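You operate a simulated robot arm through the tools that you are given. There is no shell and no other tool.

The job below is to be done with a simulated robot arm. You get a single attempt, and the scene is never put back.

Task
Open the white box and move its board to the address setter.
Fine: both latches free, lid laid on the short bench, board seated in the setter.

The check looks at the end state, three seconds after you hand in, the way a careful person would. Anything else that was tipped, shoved, dropped, spilled or broken makes it a failure. Lids that push on must go on centred and level and be pressed home; caps that screw on are set level and turned clockwise until they are tight.

Robot
A 6-joint arm with a two-finger gripper, fixed in place. Base frame: the origin is on the floor under the middle of its stand, x ahead of it, y to its left, z up; the work surface is at about z = 0.76. Lengths are in m, angles in degrees, forces in N, time in s.
It reaches about 1.572 m from its shoulder. Its first joint turns from -166.0 to 166.0 degrees. Payload 2.45 kg.
Tool frame: the origin (TCP) lies between the finger pads and is the grasp point; the fingertips stand 0.02 m ahead of it; z points along the fingers, y is the line along which they close. The gripper opens to 0.14 m; its body begins 0.168 m behind the TCP.
Orientation is told as [roll, pitch, yaw] about the base's x, y, z axes, in that order, counted from this pose: with the fingers straight down and closing along the base's y, the tool's x points along the base's -x, its y along +y and its z along -z.

Tools
- The arm moves only by the tool nudge_tool. Its argument "steps" is a list of rows, each an object (a shift or turn left out is 0, a gripper value left out holds the last) with "dp": the shift along the tool's x, y, z in units of 50 mm (1.0 is 50 mm), a list of three; "rot": the turn, a rotation vector about the tool's x, y, z in units of 6 degrees (1.0 is 6 degrees), a list of three; "grip": the gripper command, from -1 (fully open) to 1 (shut), values between in proportion. In form: [{"dp": [x, y, z], "rot": [rx, ry, rz], "grip": grip}, ...]. A call has 1 to 20 rows; each row shifts and turns the commanded pose from where the row before left it, along the tool's axes as they then stand. A call with a number of a shift or a turn outside -1 to 1 is refused whole. A row lasts 0.2 s, in which the tool goes at most 0.05 m and 8.6 degrees; a call with a longer step from one row to the next is refused whole, and so is a gripper value outside its range. A pose out of reach is approached as far as the arm can. The call stops where the force on the tool passes 40 N (or 10 N more than at its start, if that is more) or the arm is blocked; 0.2 s more then pass. Each finger travels about 0.045 m/s and halts on what it meets, pressing with about 35 N; the grip force reading is that of the motor and also rises with nothing between the fingers. The clock runs only during rows and for 0.2 s after the last one: add rows that do not move to give the fingers time. The reply holds the time, the measured pose of the TCP, the force on the tool along the base axes, the opening and the grip force, in the units named above and with some noise, with the torque about the TCP (base axes, N m) and any sound that the robot's microphone picked up, and new pictures: "views" is both (left out), scene, wrist or none.
- Cameras (640 x 400 px; columns grow to the right, rows downward): "scene" is fixed at [0.051, 0.4998, 1.3666]; the picture's right is [-0.65, -0.76, 0.00], its down [-0.39, 0.33, -0.86] and it looks along [0.65, -0.56, -0.51] (base axes); focal length 367 px, centre (320, 200). "wrist" rides on the gripper at [0.078, 0.011, -0.209] in the tool frame; the picture's right is [-0.14, 0.99, 0.00], its down [-0.92, -0.13, -0.37] and it looks along [-0.36, -0.05, 0.93] (tool axes); focal length 280 px, centre (320, 200). There is no depth. A picture from a camera that has moved, and an enlarged one, comes with that camera's place and axes in the base frame and with its lens.
- enlarge(camera, box): a new picture of the part [left, top, right, bottom] of that camera's present view, enlarged. It takes no simulated time.
- sign_off(): hands the job in; it is judged then, once.

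Nothing tells you positions but the pictures and the camera data. Unless the task says otherwise, let go and move clear before handing in.

The tools are called after "Emit:" as name(argument=value, ...) on one line, values as JSON. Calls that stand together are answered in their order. nudge_tool: Moves the arm, as the interface text tells. Its arguments: {"type":"object","properties":{"steps":{"type":"array","items":{"type":"object","properties":{"dp":{"type":"array","items":{"type":"number"}},"rot":{"type":"array","items":{"type":"number"}},"grip":{"type":"number"}}}},"views":{"type":"string","enum":["both","scene","wrist","none"]}},"required":["steps"]} The other tools are called the same way: enlarge (camera, box) takes an enlarged picture of a part of a camera's view; sign_off () hands the job in.

At the start:

```text
t: 0.0
ee_pos: [0.7195, 0.3548, 1.1373]
orientation: [0.1, 0.0, 0.1]
force: [0.2, -0.9, -0.2]
torque: [-0.03, -0.01, -0.01]
finger_gap: 0.1398
finger_force: 0.1
```

scene: 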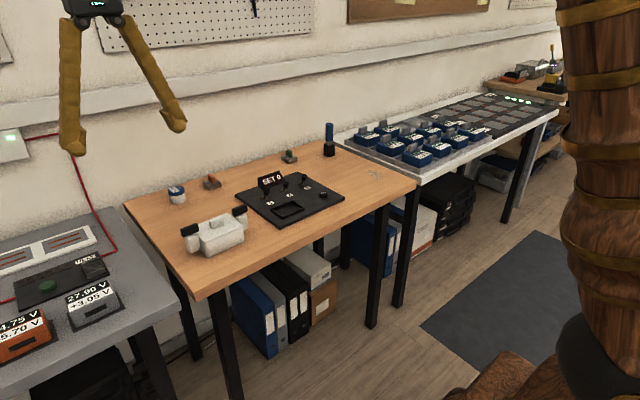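
wrist: 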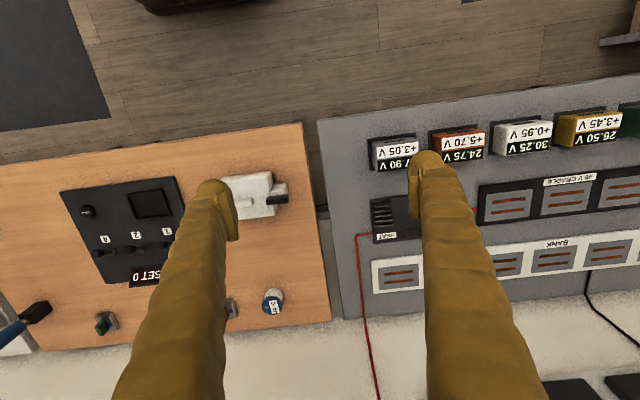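

I see a wooden (short) bench with a white box with black latches, a black address setter plate with a socket, and other benches at either side. I'll enlarge the views to get the details before moving.

Emit:
enlarge(camera="scene", box=[160, 110, 360, 270])

Emit:
enlarge(camera="wrist", box=[40, 140, 340, 340])

Emit:
enlarge(camera="scene", box=[160, 180, 260, 270])

```text
2.50 times, centred on (260, 190) of scene
camera zoom: at [0.051, 0.4998, 1.3666], right [-0.65, -0.76, 0.0], down [-0.39, 0.33, -0.86], along [0.65, -0.56, -0.51], focal length 918 px, centre (470, 225)
```

zoom: 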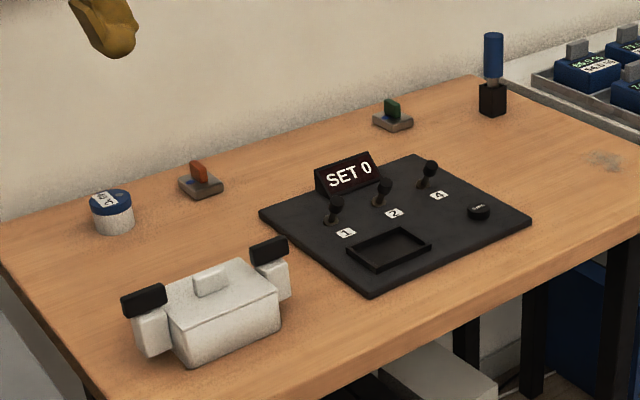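

```text
2.00 times, centred on (190, 240) of wrist
camera zoom: at [0.6422, 0.3673, 1.3466], right [0.14, 0.99, 0.0], down [0.92, -0.13, 0.37], along [0.36, -0.05, -0.93], focal length 561 px, centre (580, 120)
```

zoom: 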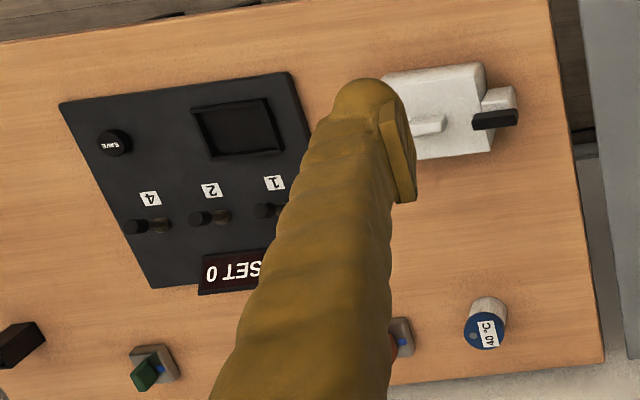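

```text
4.44 times, centred on (210, 225) of scene
camera zoom: at [0.051, 0.4998, 1.3666], right [-0.65, -0.76, 0.0], down [-0.39, 0.33, -0.86], along [0.65, -0.56, -0.51], focal length 1632 px, centre (809, 89)
```

zoom: 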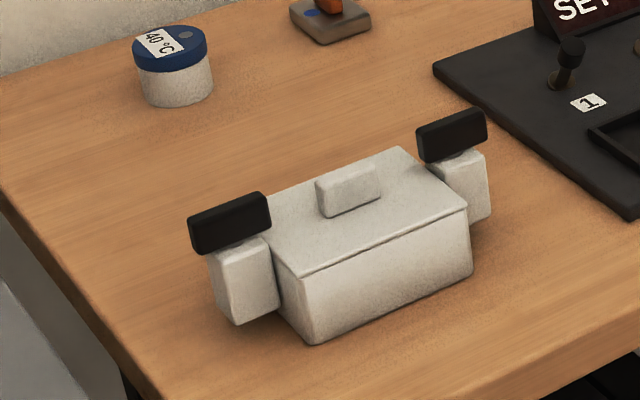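

The box sits at roughly (0.82, 0.21) on the wooden bench, with a latch tower at each of its ±y ends carrying a black bar, and a grip block on the lid. I'll move above it for a closer look.

Emit:
nudge_tool(steps=[{"dp": [-0.2, -0.56, 0.2]}, {"dp": [-0.2, -0.56, 0.2]}, {"dp": [-0.2, -0.56, 0.2]}, {"dp": [-0.2, -0.56, 0.2]}, {"dp": [-0.2, -0.56, 0.2]}, {"dp": [0, 0, 0]}, {"dp": [0, 0, 0]}])

```text
t: 1.6
ee_pos: [0.7688, 0.214, 1.0838]
orientation: [0.1, -0.1, 0.1]
force: [-0.1, 0.6, -0.1]
torque: [0.01, 0.02, 0.01]
finger_gap: 0.1401
finger_force: 0.2
camera wrist: at [0.6918, 0.2258, 1.2942], right [0.14, 0.99, 0.0], down [0.92, -0.13, 0.37], along [0.36, -0.05, -0.93], focal length 280 px, centre (320, 200)
```

scene: 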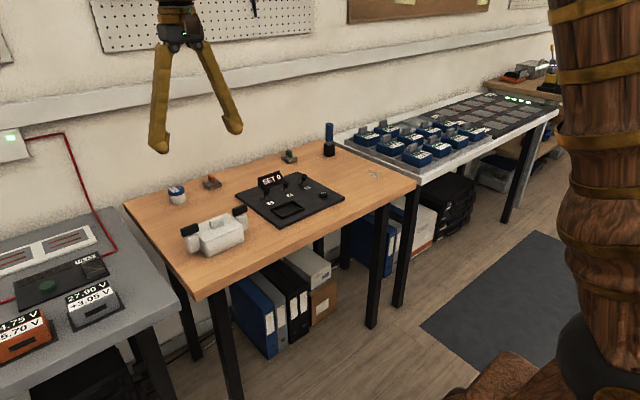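
wrist: 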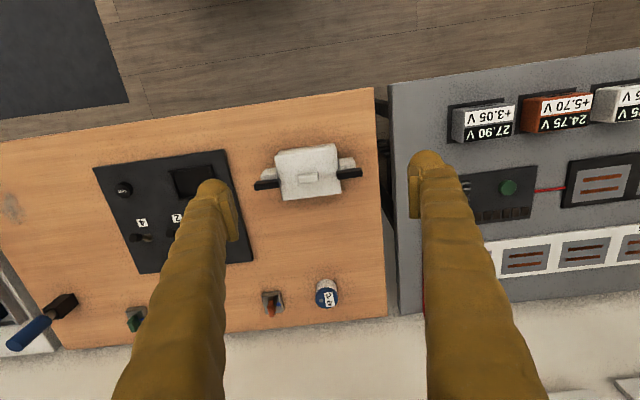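

Emit:
enlarge(camera="wrist", box=[240, 120, 380, 220])

Emit:
enlarge(camera="wrist", box=[80, 130, 270, 290])

```text
4.00 times, centred on (310, 170) of wrist
camera zoom: at [0.6918, 0.2258, 1.2942], right [0.14, 0.99, 0.0], down [0.92, -0.13, 0.37], along [0.36, -0.05, -0.93], focal length 1122 px, centre (360, 320)
```

zoom: 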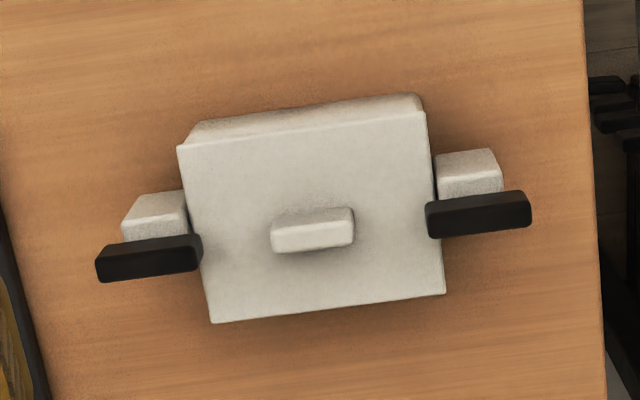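

```text
2.50 times, centred on (175, 210) of wrist
camera zoom: at [0.6918, 0.2258, 1.2942], right [0.14, 0.99, 0.0], down [0.92, -0.13, 0.37], along [0.36, -0.05, -0.93], focal length 701 px, centre (682, 175)
```

zoom: 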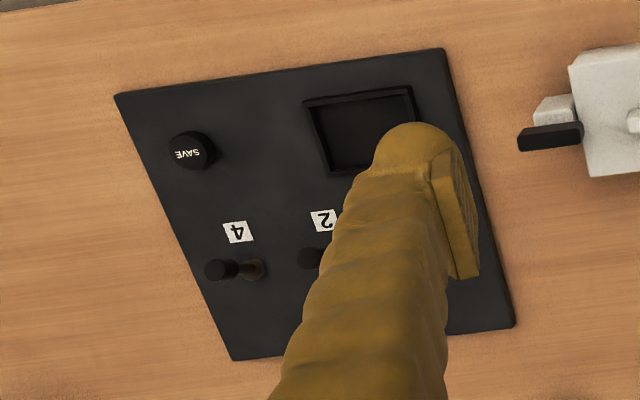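

The box lid is axis-aligned at about x 0.788–0.871, y 0.132–0.241, with black bars over each tower slightly overlapping the lid edges. I'll zoom further into the latches to learn how they work.

Emit:
enlarge(camera="wrist", box=[330, 150, 380, 181])

Emit:
enlarge(camera="scene", box=[175, 218, 225, 258])

Emit:
enlarge(camera="scene", box=[220, 195, 260, 235])

Emit:
enlarge(camera="scene", box=[230, 160, 350, 235])

```text
12.80 times, centred on (355, 166) of wrist
camera zoom: at [0.6918, 0.2258, 1.2942], right [0.14, 0.99, 0.0], down [0.92, -0.13, 0.37], along [0.36, -0.05, -0.93], focal length 3589 px, centre (-128, 642)
```

zoom: 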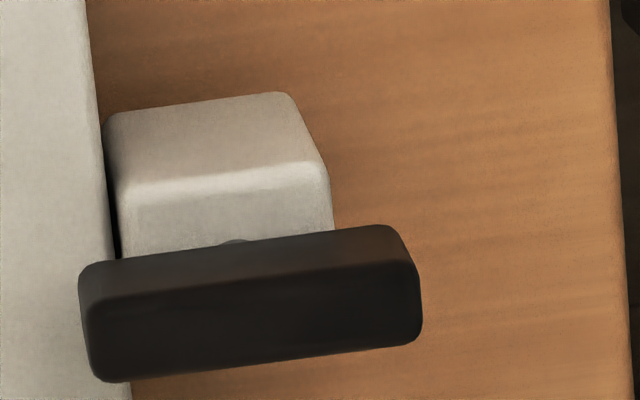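

```text
10.00 times, centred on (200, 238) of scene
camera zoom: at [0.051, 0.4998, 1.3666], right [-0.65, -0.76, 0.0], down [-0.39, 0.33, -0.86], along [0.65, -0.56, -0.51], focal length 3671 px, centre (1520, -180)
```

zoom: 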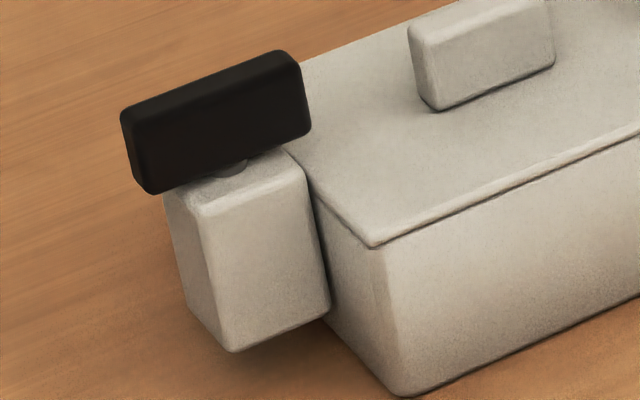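

```text
10.00 times, centred on (240, 215) of scene
camera zoom: at [0.051, 0.4998, 1.3666], right [-0.65, -0.76, 0.0], down [-0.39, 0.33, -0.86], along [0.65, -0.56, -0.51], focal length 3671 px, centre (1120, 50)
```

zoom: 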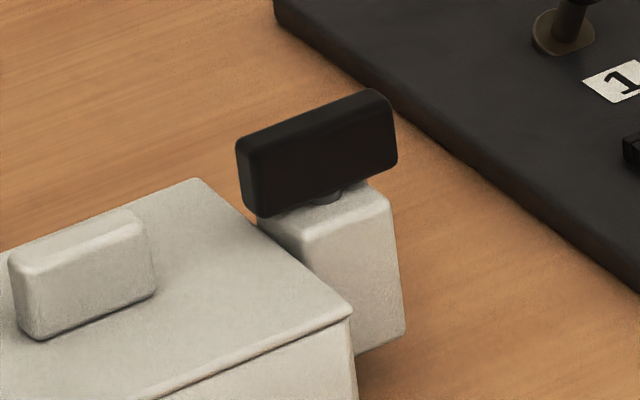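

```text
5.33 times, centred on (290, 198) of scene
camera zoom: at [0.051, 0.4998, 1.3666], right [-0.65, -0.76, 0.0], down [-0.39, 0.33, -0.86], along [0.65, -0.56, -0.51], focal length 1958 px, centre (480, 213)
```

zoom: 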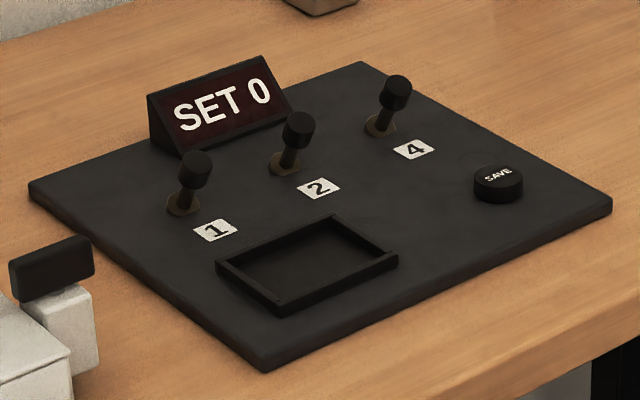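

The latches look like wing knobs on vertical posts (turn latches), with the setter's tray pocket next to the box. I'll check the other benches to be sure which is the "short" one.

Emit:
enlarge(camera="scene", box=[460, 30, 600, 190])

Emit:
enlarge(camera="scene", box=[320, 70, 580, 230])

Emit:
enlarge(camera="scene", box=[0, 110, 200, 400])

Emit:
enlarge(camera="wrist", box=[150, 150, 480, 400])

```text
2.50 times, centred on (530, 110) of scene
camera zoom: at [0.051, 0.4998, 1.3666], right [-0.65, -0.76, 0.0], down [-0.39, 0.33, -0.86], along [0.65, -0.56, -0.51], focal length 918 px, centre (-205, 425)
```

zoom: 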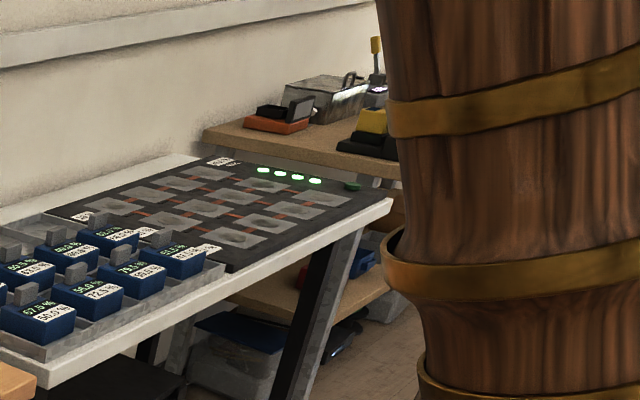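

```text
2.46 times, centred on (450, 150) of scene
camera zoom: at [0.051, 0.4998, 1.3666], right [-0.65, -0.76, 0.0], down [-0.39, 0.33, -0.86], along [0.65, -0.56, -0.51], focal length 904 px, centre (0, 323)
```

zoom: 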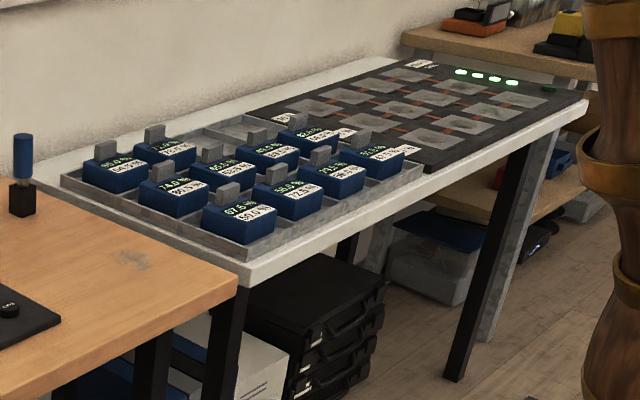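

```text
1.38 times, centred on (100, 255) of scene
camera zoom: at [0.051, 0.4998, 1.3666], right [-0.65, -0.76, 0.0], down [-0.39, 0.33, -0.86], along [0.65, -0.56, -0.51], focal length 506 px, centre (623, 124)
```

zoom: 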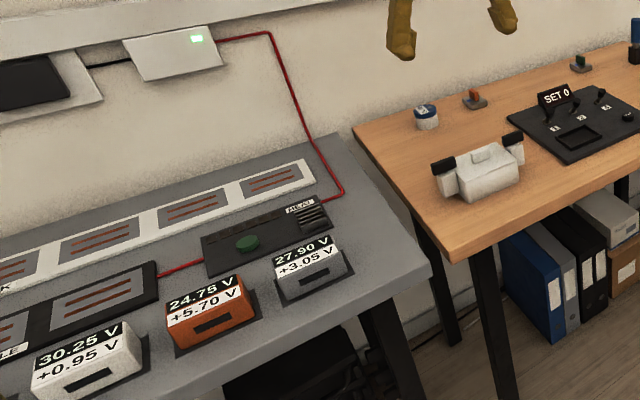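

```text
1.60 times, centred on (315, 275) of wrist
camera zoom: at [0.6918, 0.2258, 1.2942], right [0.14, 0.99, 0.0], down [0.92, -0.13, 0.37], along [0.36, -0.05, -0.93], focal length 449 px, centre (328, 80)
```

zoom: 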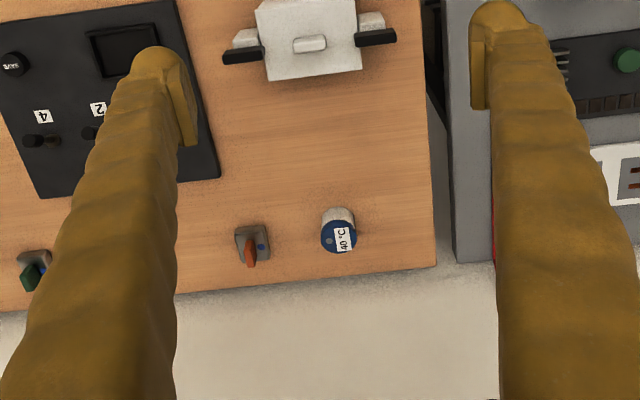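

The wooden bench (about 0.85 m long) is shorter than both its neighbours, so it is the short bench. Next I turn the gripper to yaw −90 so that it can straddle the +y latch's bar, and hover over it.

Emit:
nudge_tool(steps=[{"rot": [0, 0, 1], "grip": 0.143}, {"rot": [0, 0, 1]}, {"rot": [0, 0, 1]}, {"rot": [0, 0, 1]}, {"rot": [0, 0, 1]}, {"rot": [0, 0, 1]}, {"rot": [0, 0, 1]}, {"rot": [0, 0, 1]}, {"rot": [0, 0, 1]}, {"rot": [0, 0, 1]}, {"rot": [0, 0, 1]}, {"rot": [0, 0, 1]}, {"rot": [0, 0, 1]}, {"rot": [0, 0, 1]}, {"rot": [0, 0, 1]}, {"dp": [0.22, 0.305, 0.77]}, {"dp": [0.22, 0.305, 0.77]}, {"dp": [0.22, 0.305, 0.77]}, {"dp": [0.22, 0.305, 0.77]}, {"dp": [0, 0, 0]}])

```text
t: 5.8
ee_pos: [0.8305, 0.2584, 0.9322]
orientation: [0.1, -0.1, -90.2]
force: [0.4, -0.2, 1.2]
torque: [0.0, -0.01, -0.01]
finger_gap: 0.0597
finger_force: 0.1
camera wrist: at [0.8435, 0.3375, 1.1405], right [0.99, -0.14, 0.0], down [-0.13, -0.92, 0.37], along [-0.05, -0.37, -0.93], focal length 280 px, centre (320, 200)
```

scene: 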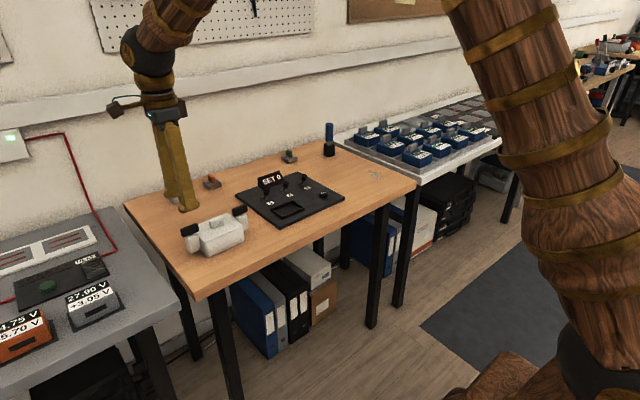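
wrist: 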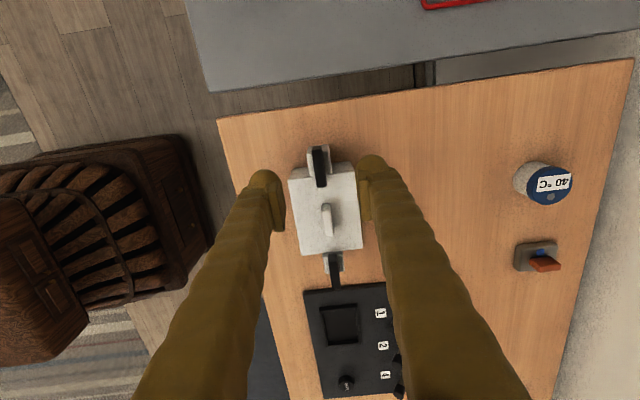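

Emit:
enlarge(camera="wrist", box=[240, 130, 400, 300])

Emit:
enlarge(camera="wrist", box=[295, 140, 345, 190])

Emit:
enlarge(camera="scene", box=[140, 140, 260, 260])

```text
2.35 times, centred on (320, 215) of wrist
camera zoom: at [0.8435, 0.3375, 1.1405], right [0.99, -0.14, 0.0], down [-0.13, -0.92, 0.37], along [-0.05, -0.37, -0.93], focal length 660 px, centre (320, 165)
```

zoom: 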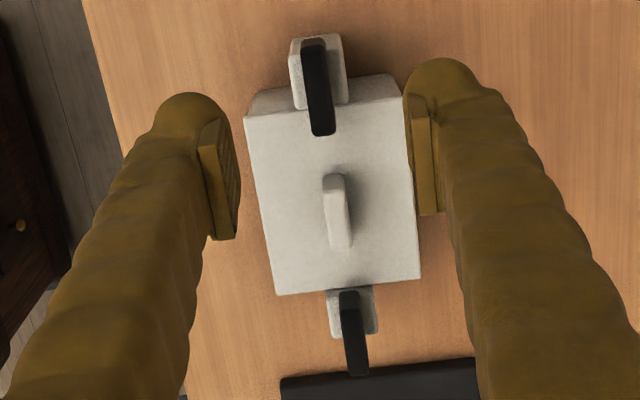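

```text
8.00 times, centred on (320, 165) of wrist
camera zoom: at [0.8435, 0.3375, 1.1405], right [0.99, -0.14, 0.0], down [-0.13, -0.92, 0.37], along [-0.05, -0.37, -0.93], focal length 2243 px, centre (320, 480)
```

zoom: 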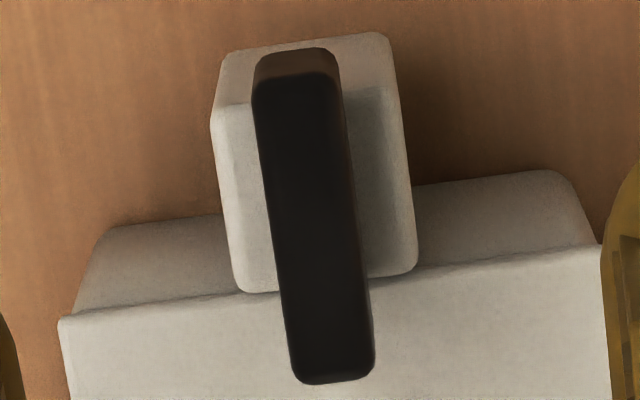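

```text
3.33 times, centred on (200, 200) of scene
camera zoom: at [0.051, 0.4998, 1.3666], right [-0.65, -0.76, 0.0], down [-0.39, 0.33, -0.86], along [0.65, -0.56, -0.51], focal length 1224 px, centre (720, 200)
```

zoom: 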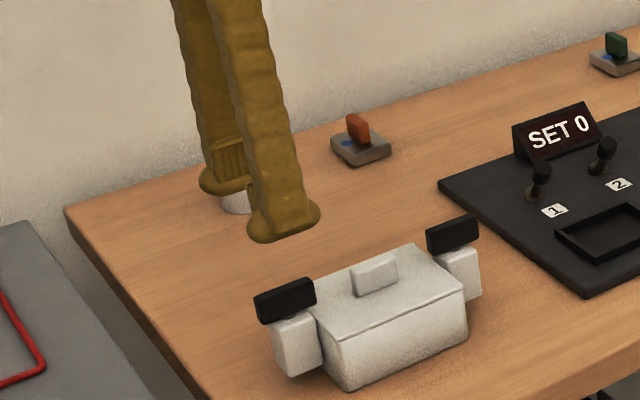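

The bar is about 43 mm long (along y), 12 mm thick, and I triangulate it at z ≈ 0.824–0.842, centred near (0.831, 0.2565). I'll lower to just above it and check alignment.

Emit:
nudge_tool(steps=[{"dp": [-0.02, 0.01, 0.6]}, {"dp": [-0.02, 0.01, 0.6]}, {"dp": [0, 0, 0]}])

Emit:
enlarge(camera="wrist", box=[250, 140, 390, 240])

Emit:
enlarge(camera="scene", box=[160, 180, 260, 260])

```text
t: 6.6
ee_pos: [0.8325, 0.2568, 0.8722]
orientation: [0.1, 0.0, -90.1]
force: [0.4, 0.0, 0.5]
torque: [-0.02, 0.01, -0.03]
finger_gap: 0.06
finger_force: 0.0
camera wrist: at [0.8444, 0.3361, 1.0805], right [0.99, -0.14, 0.0], down [-0.13, -0.92, 0.37], along [-0.05, -0.37, -0.93], focal length 280 px, centre (320, 200)
```

scene: 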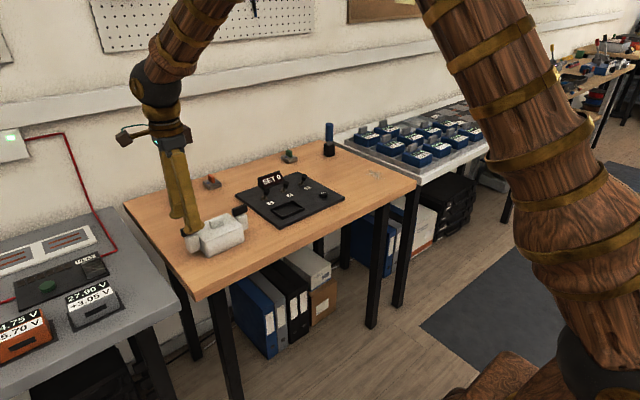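
wrist: 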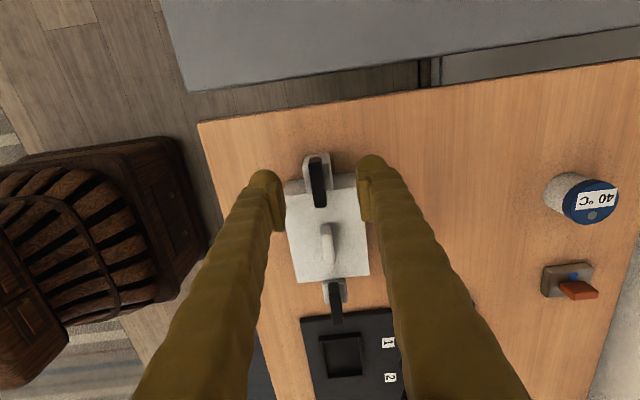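

```text
4.00 times, centred on (320, 190) of wrist
camera zoom: at [0.8444, 0.3361, 1.0805], right [0.99, -0.14, 0.0], down [-0.13, -0.92, 0.37], along [-0.05, -0.37, -0.93], focal length 1122 px, centre (320, 240)
```

zoom: 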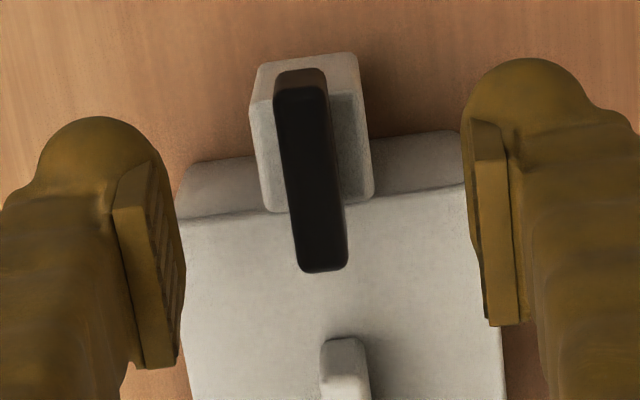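

```text
5.00 times, centred on (210, 220) of scene
camera zoom: at [0.051, 0.4998, 1.3666], right [-0.65, -0.76, 0.0], down [-0.39, 0.33, -0.86], along [0.65, -0.56, -0.51], focal length 1836 px, centre (870, 100)
```

zoom: 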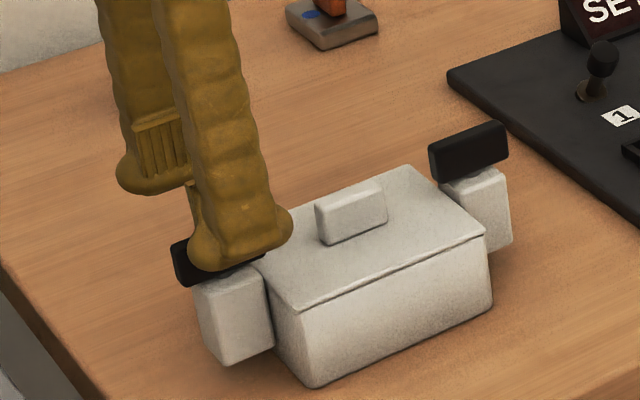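

The bar lines up with the TCP to within 1 mm. I'll lower the last 29 mm and close onto it.

Emit:
nudge_tool(steps=[{"dp": [0.01, -0.015, 0.3]}, {"dp": [0, 0, 0.28]}, {"dp": [0, 0, 0]}, {"grip": 0.6}, {"grip": 1}, {"grip": 1}, {"grip": 1}, {"grip": 1}, {"grip": 1}])

Emit:
enlarge(camera="wrist", box=[250, 130, 390, 230])

Emit:
enlarge(camera="scene", box=[160, 180, 260, 260])

```text
t: 8.6
ee_pos: [0.831, 0.2572, 0.844]
orientation: [0.0, 0.0, -89.9]
force: [-0.4, -0.2, -0.6]
torque: [0.07, 0.0, 0.01]
finger_gap: 0.0106
finger_force: 35.1
camera wrist: at [0.8429, 0.3367, 1.0531], right [0.99, -0.14, 0.0], down [-0.13, -0.92, 0.37], along [-0.05, -0.37, -0.93], focal length 280 px, centre (320, 200)
```

scene: 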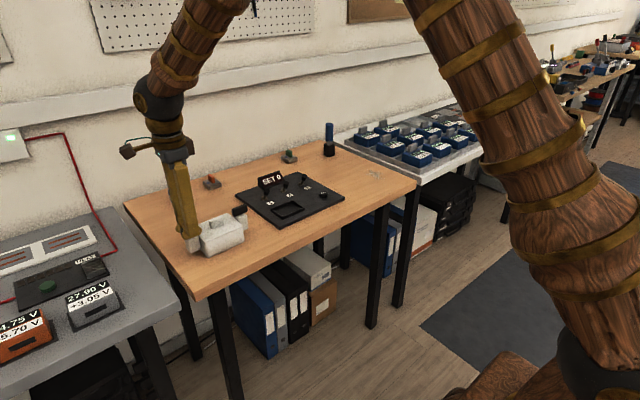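
wrist: 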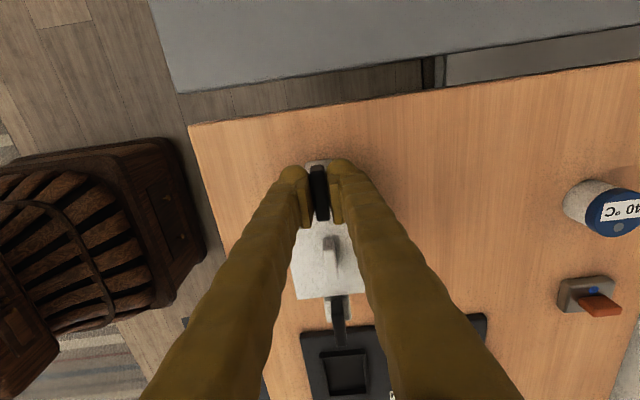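

```text
4.00 times, centred on (320, 180) of wrist
camera zoom: at [0.8429, 0.3367, 1.0531], right [0.99, -0.14, 0.0], down [-0.13, -0.92, 0.37], along [-0.05, -0.37, -0.93], focal length 1122 px, centre (320, 280)
```

zoom: 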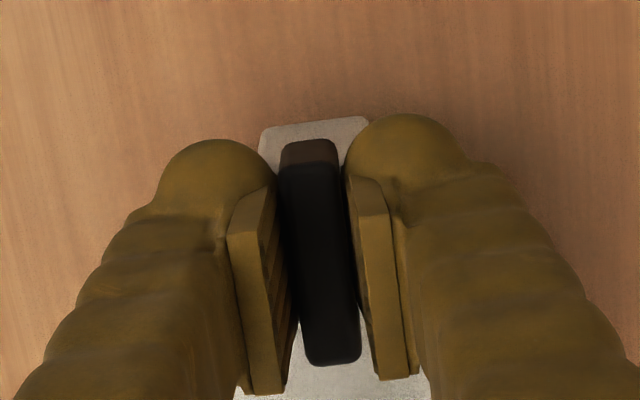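

```text
5.00 times, centred on (210, 220) of scene
camera zoom: at [0.051, 0.4998, 1.3666], right [-0.65, -0.76, 0.0], down [-0.39, 0.33, -0.86], along [0.65, -0.56, -0.51], focal length 1836 px, centre (870, 100)
```

zoom: 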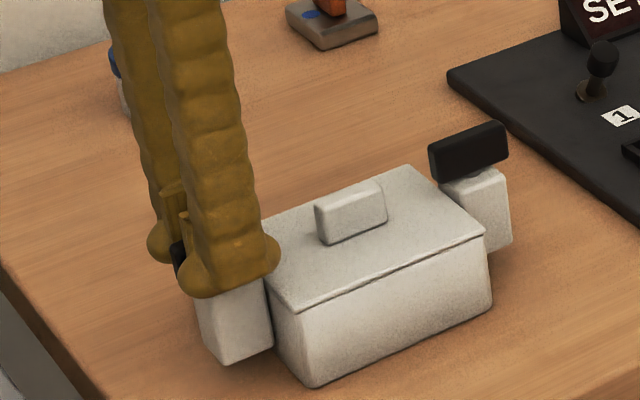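

The bar is gripped (10.6 mm). I'll test turning counter-clockwise a little and watch the torque.

Emit:
nudge_tool(steps=[{"rot": [0, 0, -0.5]}, {"rot": [0, 0, -0.5]}, {"rot": [0, 0, -0.5]}, {"rot": [0, 0, -0.5]}, {"rot": [0, 0, 0]}])

Emit:
enlarge(camera="scene", box=[160, 180, 260, 260])

Emit:
enlarge(camera="wrist", box=[250, 130, 390, 230])

```text
t: 9.8
ee_pos: [0.8299, 0.2588, 0.8438]
orientation: [0.0, 0.1, -78.0]
force: [0.1, 0.0, -0.7]
torque: [0.2, 0.02, 0.02]
finger_gap: 0.0106
finger_force: 35.2
camera wrist: at [0.8254, 0.3373, 1.0533], right [1.0, 0.07, 0.0], down [0.07, -0.93, 0.37], along [0.03, -0.37, -0.93], focal length 280 px, centre (320, 200)
```

scene: 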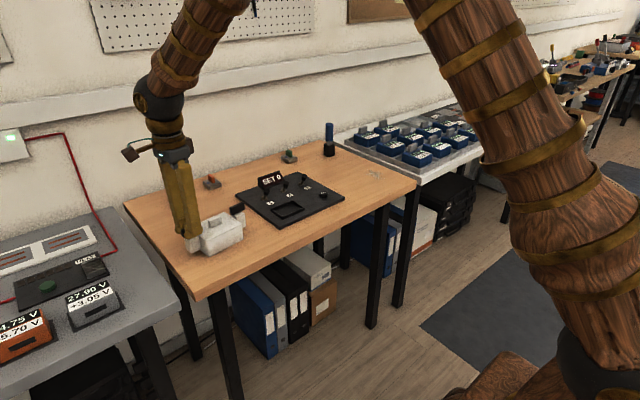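
wrist: 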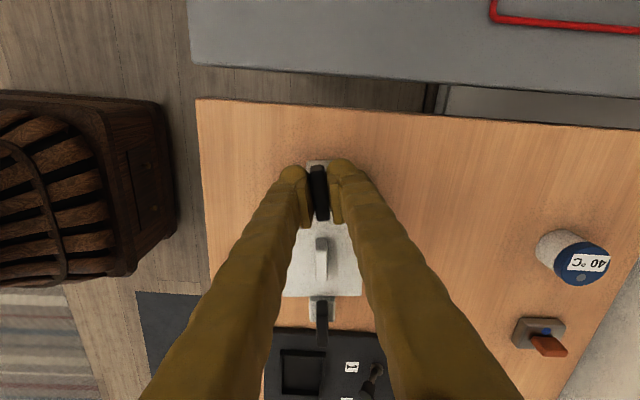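

```text
5.00 times, centred on (210, 220) of scene
camera zoom: at [0.051, 0.4998, 1.3666], right [-0.65, -0.76, 0.0], down [-0.39, 0.33, -0.86], along [0.65, -0.56, -0.51], focal length 1836 px, centre (870, 100)
```

zoom: 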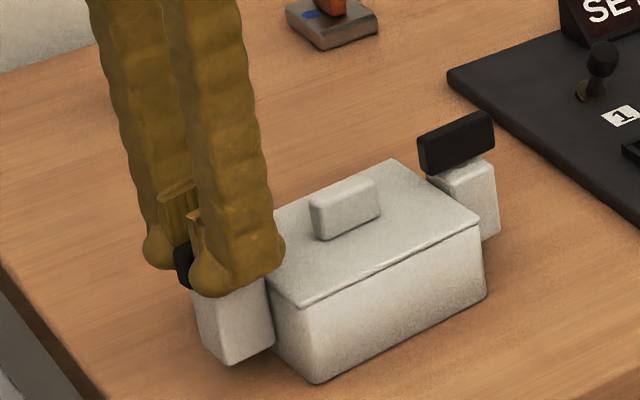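

```text
4.00 times, centred on (320, 180) of wrist
camera zoom: at [0.8254, 0.3373, 1.0533], right [1.0, 0.07, 0.0], down [0.07, -0.93, 0.37], along [0.03, -0.37, -0.93], focal length 1122 px, centre (320, 280)
```

zoom: 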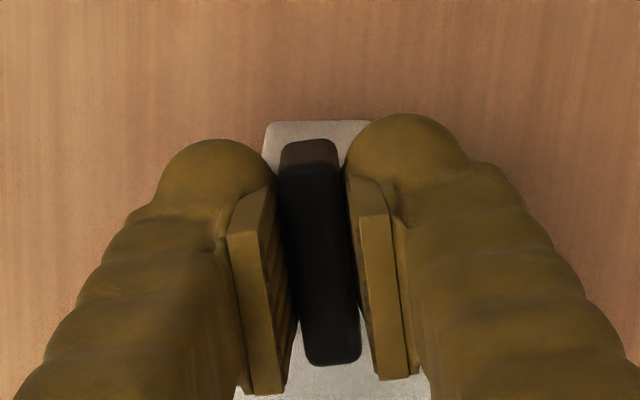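

The bar turned 12° while the box itself dragged about 4° along with it. I'll turn further, more slowly, to see whether the latch is turning against friction or sitting at a stop.

Emit:
nudge_tool(steps=[{"rot": [0, 0, -0.25]}, {"rot": [0, 0, -0.25]}, {"rot": [0, 0, -0.25]}, {"rot": [0, 0, -0.25]}], views="scene")

Emit:
enlarge(camera="scene", box=[160, 180, 260, 260])

Emit:
enlarge(camera="wrist", box=[250, 130, 390, 330])

```text
t: 10.8
ee_pos: [0.8306, 0.2575, 0.8443]
orientation: [-0.1, 0.0, -72.0]
force: [-0.4, 1.4, -0.9]
torque: [0.18, 0.08, 0.0]
finger_gap: 0.0105
finger_force: 34.6
```

scene: 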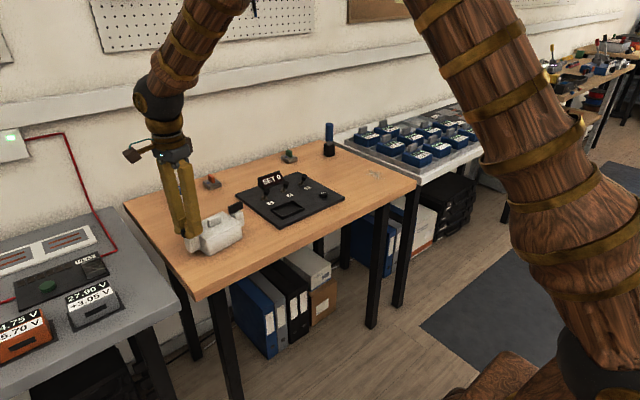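

```text
5.00 times, centred on (210, 220) of scene
camera zoom: at [0.051, 0.4998, 1.3666], right [-0.65, -0.76, 0.0], down [-0.39, 0.33, -0.86], along [0.65, -0.56, -0.51], focal length 1836 px, centre (870, 100)
```

zoom: 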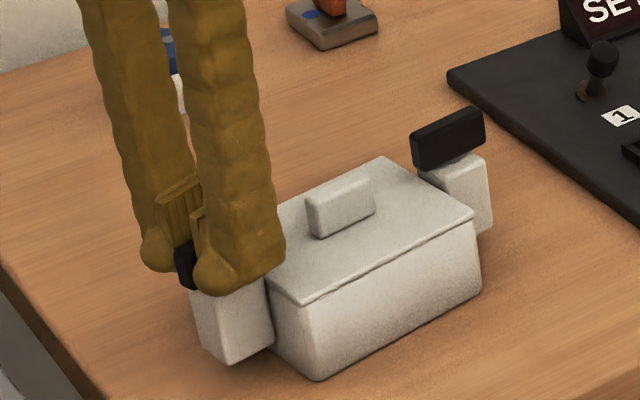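

```text
2.00 times, centred on (320, 230) of wrist
camera zoom: at [0.8177, 0.3365, 1.0534], right [0.98, 0.18, 0.0], down [0.16, -0.92, 0.37], along [0.06, -0.36, -0.93], focal length 561 px, centre (320, 140)
```

zoom: 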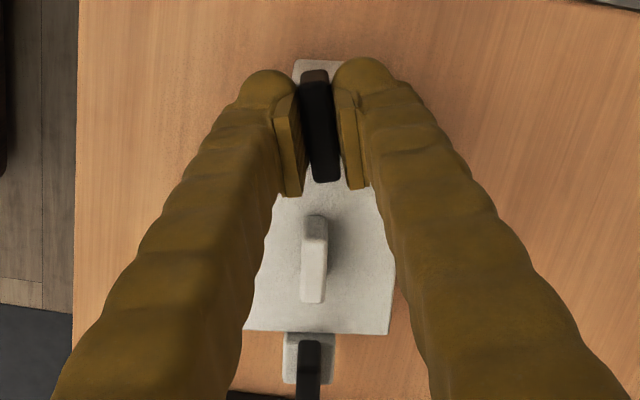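

The box followed most of the last 6° (now about 8° total), which suggests this may be the wrong direction. I'll turn back clockwise slowly and compare.

Emit:
nudge_tool(steps=[{"rot": [0, 0, 0.25]}, {"rot": [0, 0, 0.25]}, {"rot": [0, 0, 0.25]}, {"rot": [0, 0, 0.25]}, {"rot": [0, 0, 0.25]}, {"rot": [0, 0, 0.25]}, {"rot": [0, 0, 0.25]}, {"rot": [0, 0, 0.25]}, {"rot": [0, 0, 0.25]}, {"rot": [0, 0, 0.25]}, {"rot": [0, 0, 0.25]}, {"rot": [0, 0, 0.25]}], views="none")

Emit:
enlarge(camera="scene", box=[160, 180, 260, 260])

Emit:
enlarge(camera="wrist", box=[250, 130, 390, 330])

```text
t: 13.4
ee_pos: [0.829, 0.257, 0.8446]
orientation: [0.0, 0.0, -90.1]
force: [0.2, 0.4, 0.3]
torque: [0.15, 0.02, 0.0]
finger_gap: 0.0108
finger_force: 34.9
```

```text
5.00 times, centred on (210, 220) of scene
camera zoom: at [0.051, 0.4998, 1.3666], right [-0.65, -0.76, 0.0], down [-0.39, 0.33, -0.86], along [0.65, -0.56, -0.51], focal length 1836 px, centre (870, 100)
```

zoom: 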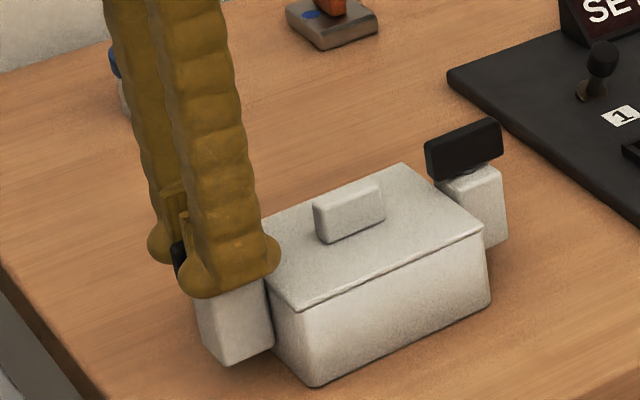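

```text
2.00 times, centred on (320, 230) of wrist
camera zoom: at [0.8419, 0.3369, 1.0535], right [0.99, -0.14, 0.0], down [-0.13, -0.92, 0.37], along [-0.05, -0.37, -0.93], focal length 561 px, centre (320, 140)
```

zoom: 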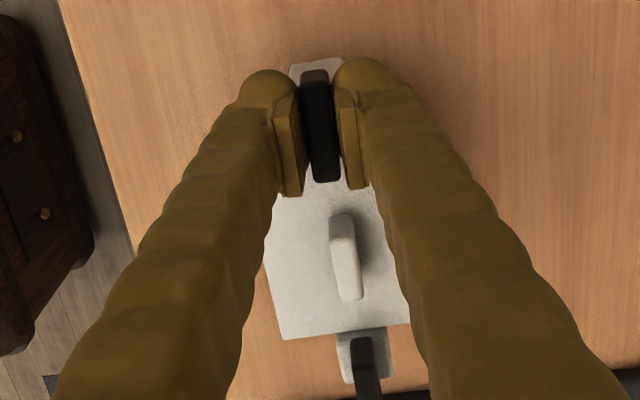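

Emit:
nudge_tool(steps=[{"rot": [0, 0, 0.25]}, {"rot": [0, 0, 0.25]}, {"rot": [0, 0, 0.25]}, {"rot": [0, 0, 0.25]}, {"rot": [0, 0, 0.25]}, {"rot": [0, 0, 0.25]}, {"rot": [0, 0, 0.25]}, {"rot": [0, 0, 0.25]}], views="none")

Emit:
enlarge(camera="scene", box=[160, 180, 260, 260])

Emit:
enlarge(camera="wrist", box=[250, 130, 390, 330])

```text
t: 15.2
ee_pos: [0.8304, 0.2582, 0.8458]
orientation: [0.0, 0.0, -102.1]
force: [0.9, -0.3, 0.1]
torque: [-0.22, -0.01, 0.2]
finger_gap: 0.0106
finger_force: 35.1
```

```text
5.00 times, centred on (210, 220) of scene
camera zoom: at [0.051, 0.4998, 1.3666], right [-0.65, -0.76, 0.0], down [-0.39, 0.33, -0.86], along [0.65, -0.56, -0.51], focal length 1836 px, centre (870, 100)
```

zoom: 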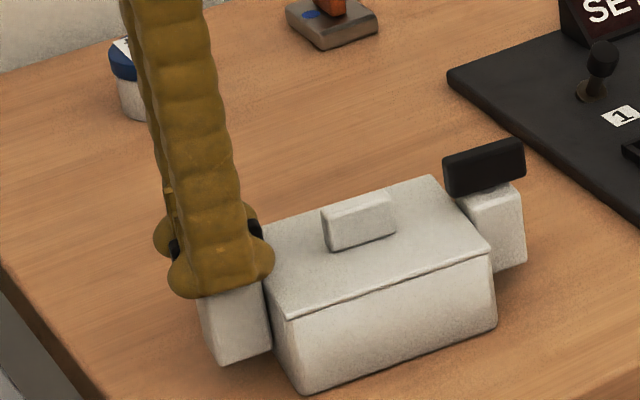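

```text
2.00 times, centred on (320, 230) of wrist
camera zoom: at [0.8582, 0.333, 1.0535], right [0.94, -0.34, 0.0], down [-0.32, -0.87, 0.37], along [-0.13, -0.35, -0.93], focal length 561 px, centre (320, 140)
```

zoom: 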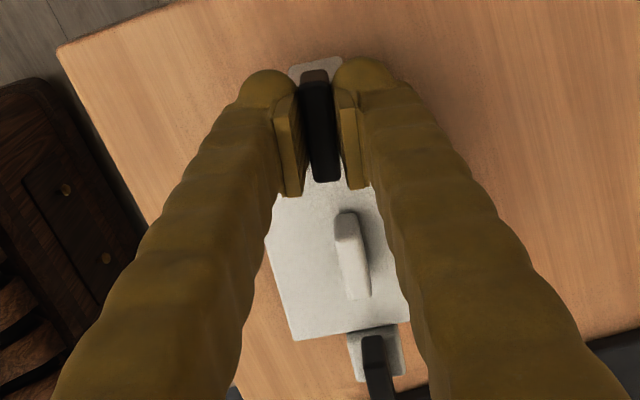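

The lid angle in the gripper frame suggests the latch stops when turned clockwise but has some travel counter-clockwise. I'll turn counter-clockwise again by a larger amount at a normal pace and see whether the latch travels further.

Emit:
nudge_tool(steps=[{"rot": [0, 0, -1]}, {"rot": [0, 0, -1]}, {"rot": [0, 0, -1]}, {"rot": [0, 0, 0]}], views="none")

Emit:
enlarge(camera="wrist", box=[250, 130, 390, 330])

Emit:
enlarge(camera="scene", box=[160, 180, 260, 260])

```text
t: 16.2
ee_pos: [0.8292, 0.2582, 0.8448]
orientation: [0.0, -0.1, -83.9]
force: [0.3, 1.5, 2.1]
torque: [-0.46, -0.02, -0.01]
finger_gap: 0.0105
finger_force: 34.9
```

```text
2.00 times, centred on (320, 230) of wrist
camera zoom: at [0.8338, 0.3378, 1.0532], right [1.0, -0.03, 0.0], down [-0.03, -0.93, 0.37], along [-0.01, -0.37, -0.93], focal length 561 px, centre (320, 140)
```

zoom: 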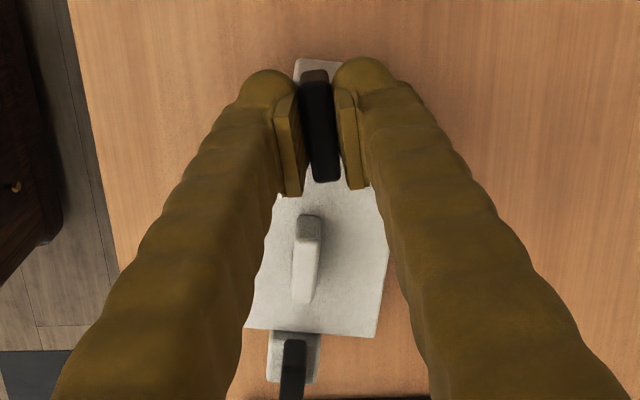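

```text
5.00 times, centred on (210, 220) of scene
camera zoom: at [0.051, 0.4998, 1.3666], right [-0.65, -0.76, 0.0], down [-0.39, 0.33, -0.86], along [0.65, -0.56, -0.51], focal length 1836 px, centre (870, 100)
```

zoom: 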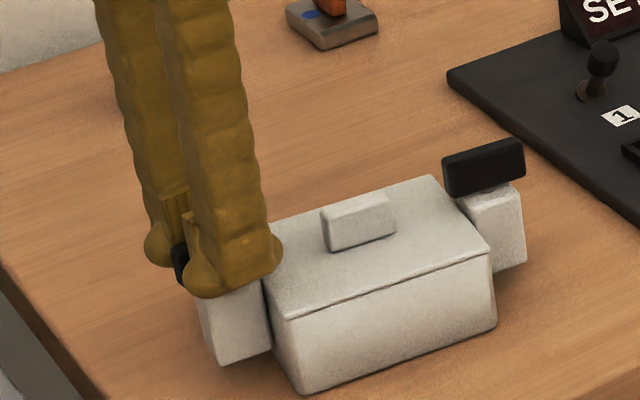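

With a brisk turn the box stayed still and the latch turned 18° relative to it. I'll continue counter-clockwise at that pace.

Emit:
nudge_tool(steps=[{"rot": [0, 0, -1]}, {"rot": [0, 0, -1]}, {"rot": [0, 0, -1]}, {"rot": [0, 0, -1]}, {"rot": [0, 0, 0]}], views="none")

Emit:
enlarge(camera="wrist", box=[250, 130, 390, 330])

Emit:
enlarge(camera="scene", box=[160, 180, 260, 260])

```text
t: 17.4
ee_pos: [0.8301, 0.2573, 0.8447]
orientation: [-0.1, 0.0, -60.0]
force: [-0.1, -0.4, -0.1]
torque: [0.1, 0.06, 0.02]
finger_gap: 0.0106
finger_force: 34.9
```

```text
2.00 times, centred on (320, 230) of wrist
camera zoom: at [0.8022, 0.3319, 1.0533], right [0.93, 0.38, 0.0], down [0.35, -0.86, 0.37], along [0.14, -0.34, -0.93], focal length 561 px, centre (320, 140)
```

zoom: 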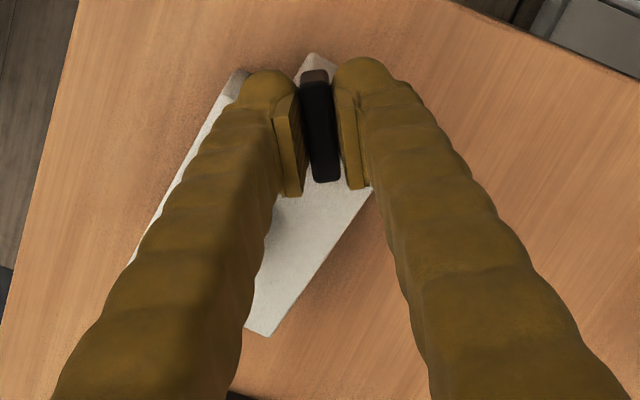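

```text
5.00 times, centred on (210, 220) of scene
camera zoom: at [0.051, 0.4998, 1.3666], right [-0.65, -0.76, 0.0], down [-0.39, 0.33, -0.86], along [0.65, -0.56, -0.51], focal length 1836 px, centre (870, 100)
```

zoom: 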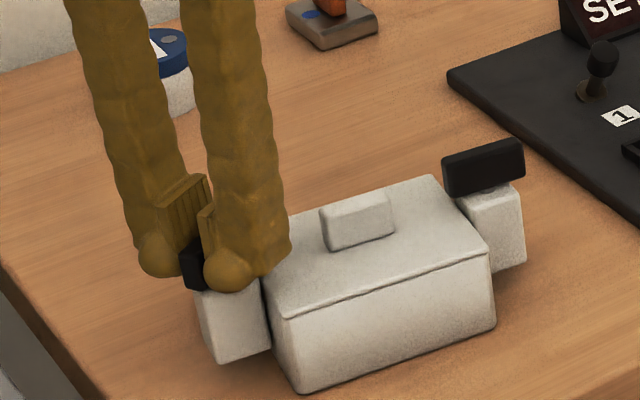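

Emit:
nudge_tool(steps=[{"rot": [0, 0, -1]}, {"rot": [0, 0, -1]}, {"rot": [0, 0, -1]}, {"rot": [0, 0, -1]}, {"rot": [0, 0, -1]}, {"rot": [0, 0, 0]}], views="none")

Emit:
enlarge(camera="scene", box=[160, 180, 260, 260])

```text
t: 18.8
ee_pos: [0.8299, 0.257, 0.8457]
orientation: [0.0, 0.0, -30.0]
force: [-0.6, -0.4, 0.1]
torque: [0.06, 0.04, 0.02]
finger_gap: 0.0108
finger_force: 35.1
```

```text
5.00 times, centred on (210, 220) of scene
camera zoom: at [0.051, 0.4998, 1.3666], right [-0.65, -0.76, 0.0], down [-0.39, 0.33, -0.86], along [0.65, -0.56, -0.51], focal length 1836 px, centre (870, 100)
```

zoom: 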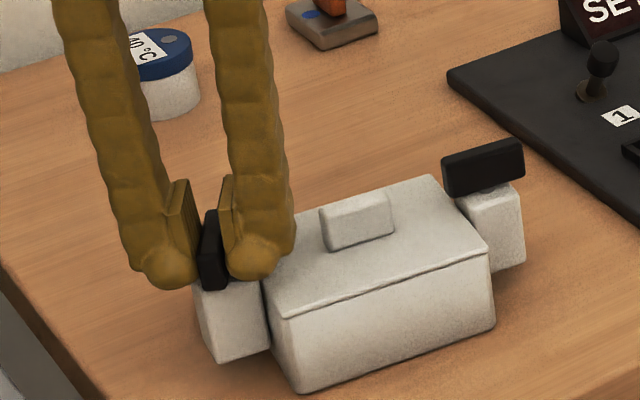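

The latch is turning freely with the box still. I'll go on until it is perpendicular to its closed position.

Emit:
nudge_tool(steps=[{"rot": [0, 0, -1]}, {"rot": [0, 0, -1]}, {"rot": [0, 0, -1]}, {"rot": [0, 0, -1]}, {"rot": [0, 0, 0]}], views="none")

Emit:
enlarge(camera="scene", box=[160, 180, 260, 260])

Emit:
enlarge(camera="wrist", box=[220, 130, 420, 270])

```text
t: 20.0
ee_pos: [0.83, 0.2582, 0.8457]
orientation: [0.0, 0.0, -6.0]
force: [0.8, -1.2, 0.1]
torque: [0.0, -0.07, -0.01]
finger_gap: 0.0108
finger_force: 35.2
```

```text
5.00 times, centred on (210, 220) of scene
camera zoom: at [0.051, 0.4998, 1.3666], right [-0.65, -0.76, 0.0], down [-0.39, 0.33, -0.86], along [0.65, -0.56, -0.51], focal length 1836 px, centre (870, 100)
```

zoom: 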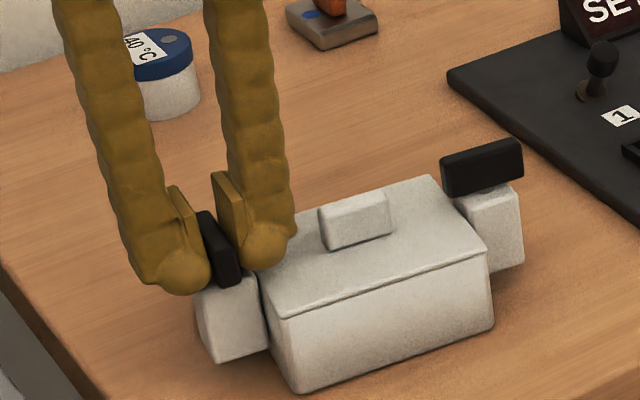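

```text
2.86 times, centred on (320, 200) of wrist
camera zoom: at [0.755, 0.2771, 1.0538], right [0.24, 0.97, 0.0], down [0.9, -0.22, 0.37], along [0.36, -0.09, -0.93], focal length 801 px, centre (320, 200)
```

zoom: 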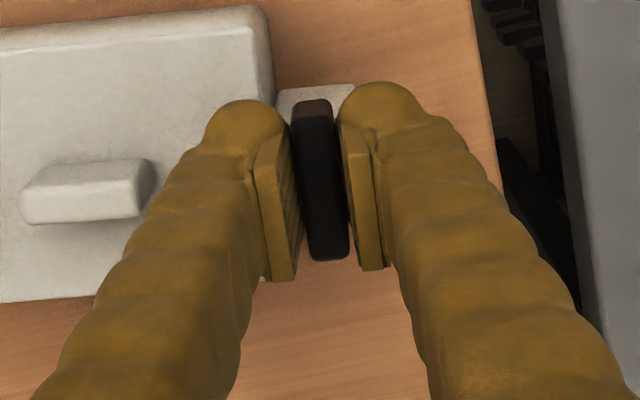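

The +y latch bar is now perpendicular (turned about 90° relative to the box). I'll open slightly, lift straight up and look.

Emit:
nudge_tool(steps=[{"grip": 0.6}, {"grip": 0.6}, {"grip": 0.6}, {"dp": [0, 0, -0.5]}, {"dp": [0, 0, -0.8]}, {"dp": [0, 0, -0.8]}, {"grip": 0.143}, {"dp": [0, 0, 0]}])

Emit:
enlarge(camera="scene", box=[160, 180, 260, 260])

Emit:
enlarge(camera="wrist", box=[160, 100, 440, 275])

```text
t: 21.8
ee_pos: [0.8287, 0.2587, 0.9511]
orientation: [-0.1, 0.0, -5.9]
force: [0.0, 0.4, 0.3]
torque: [0.02, 0.02, 0.03]
finger_gap: 0.0601
finger_force: 0.1
camera wrist: at [0.7528, 0.2783, 1.1588], right [0.24, 0.97, 0.0], down [0.9, -0.22, 0.37], along [0.36, -0.09, -0.93], focal length 280 px, centre (320, 200)
```

scene: 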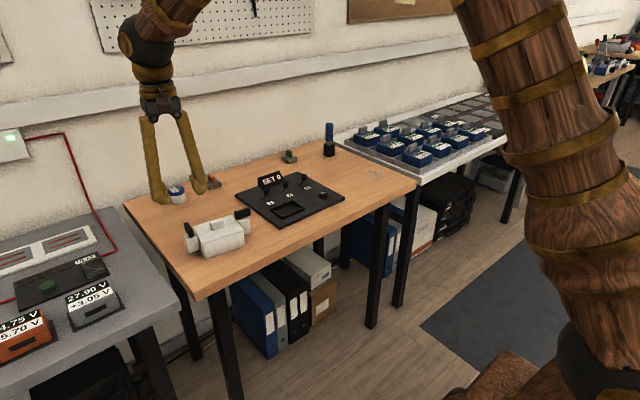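
wrist: 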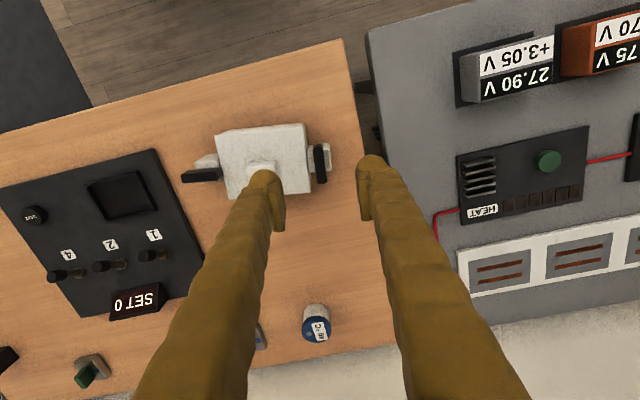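

```text
5.00 times, centred on (210, 220) of scene
camera zoom: at [0.051, 0.4998, 1.3666], right [-0.65, -0.76, 0.0], down [-0.39, 0.33, -0.86], along [0.65, -0.56, -0.51], focal length 1836 px, centre (870, 100)
```

zoom: 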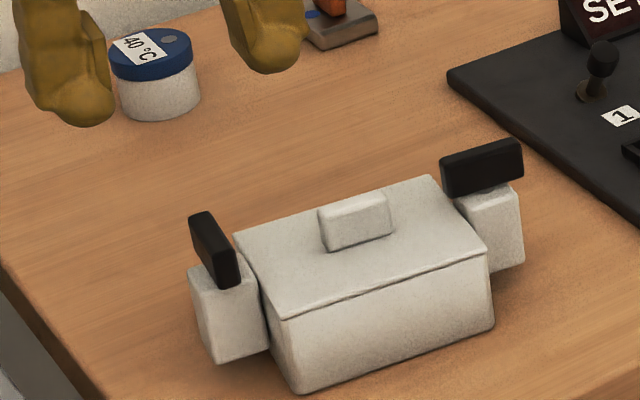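

```text
2.29 times, centred on (300, 188) of wrist
camera zoom: at [0.7528, 0.2783, 1.1588], right [0.24, 0.97, 0.0], down [0.9, -0.22, 0.37], along [0.36, -0.09, -0.93], focal length 641 px, centre (366, 229)
```

zoom: 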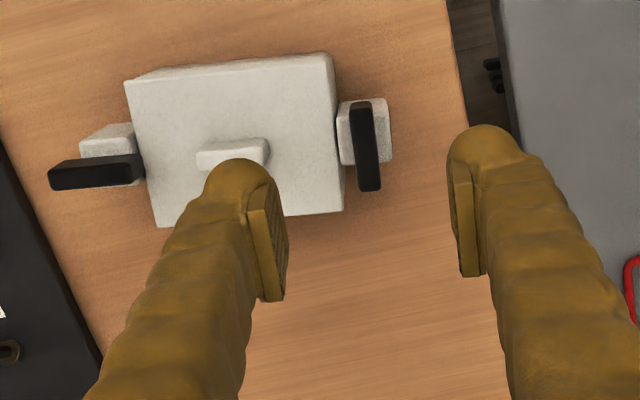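

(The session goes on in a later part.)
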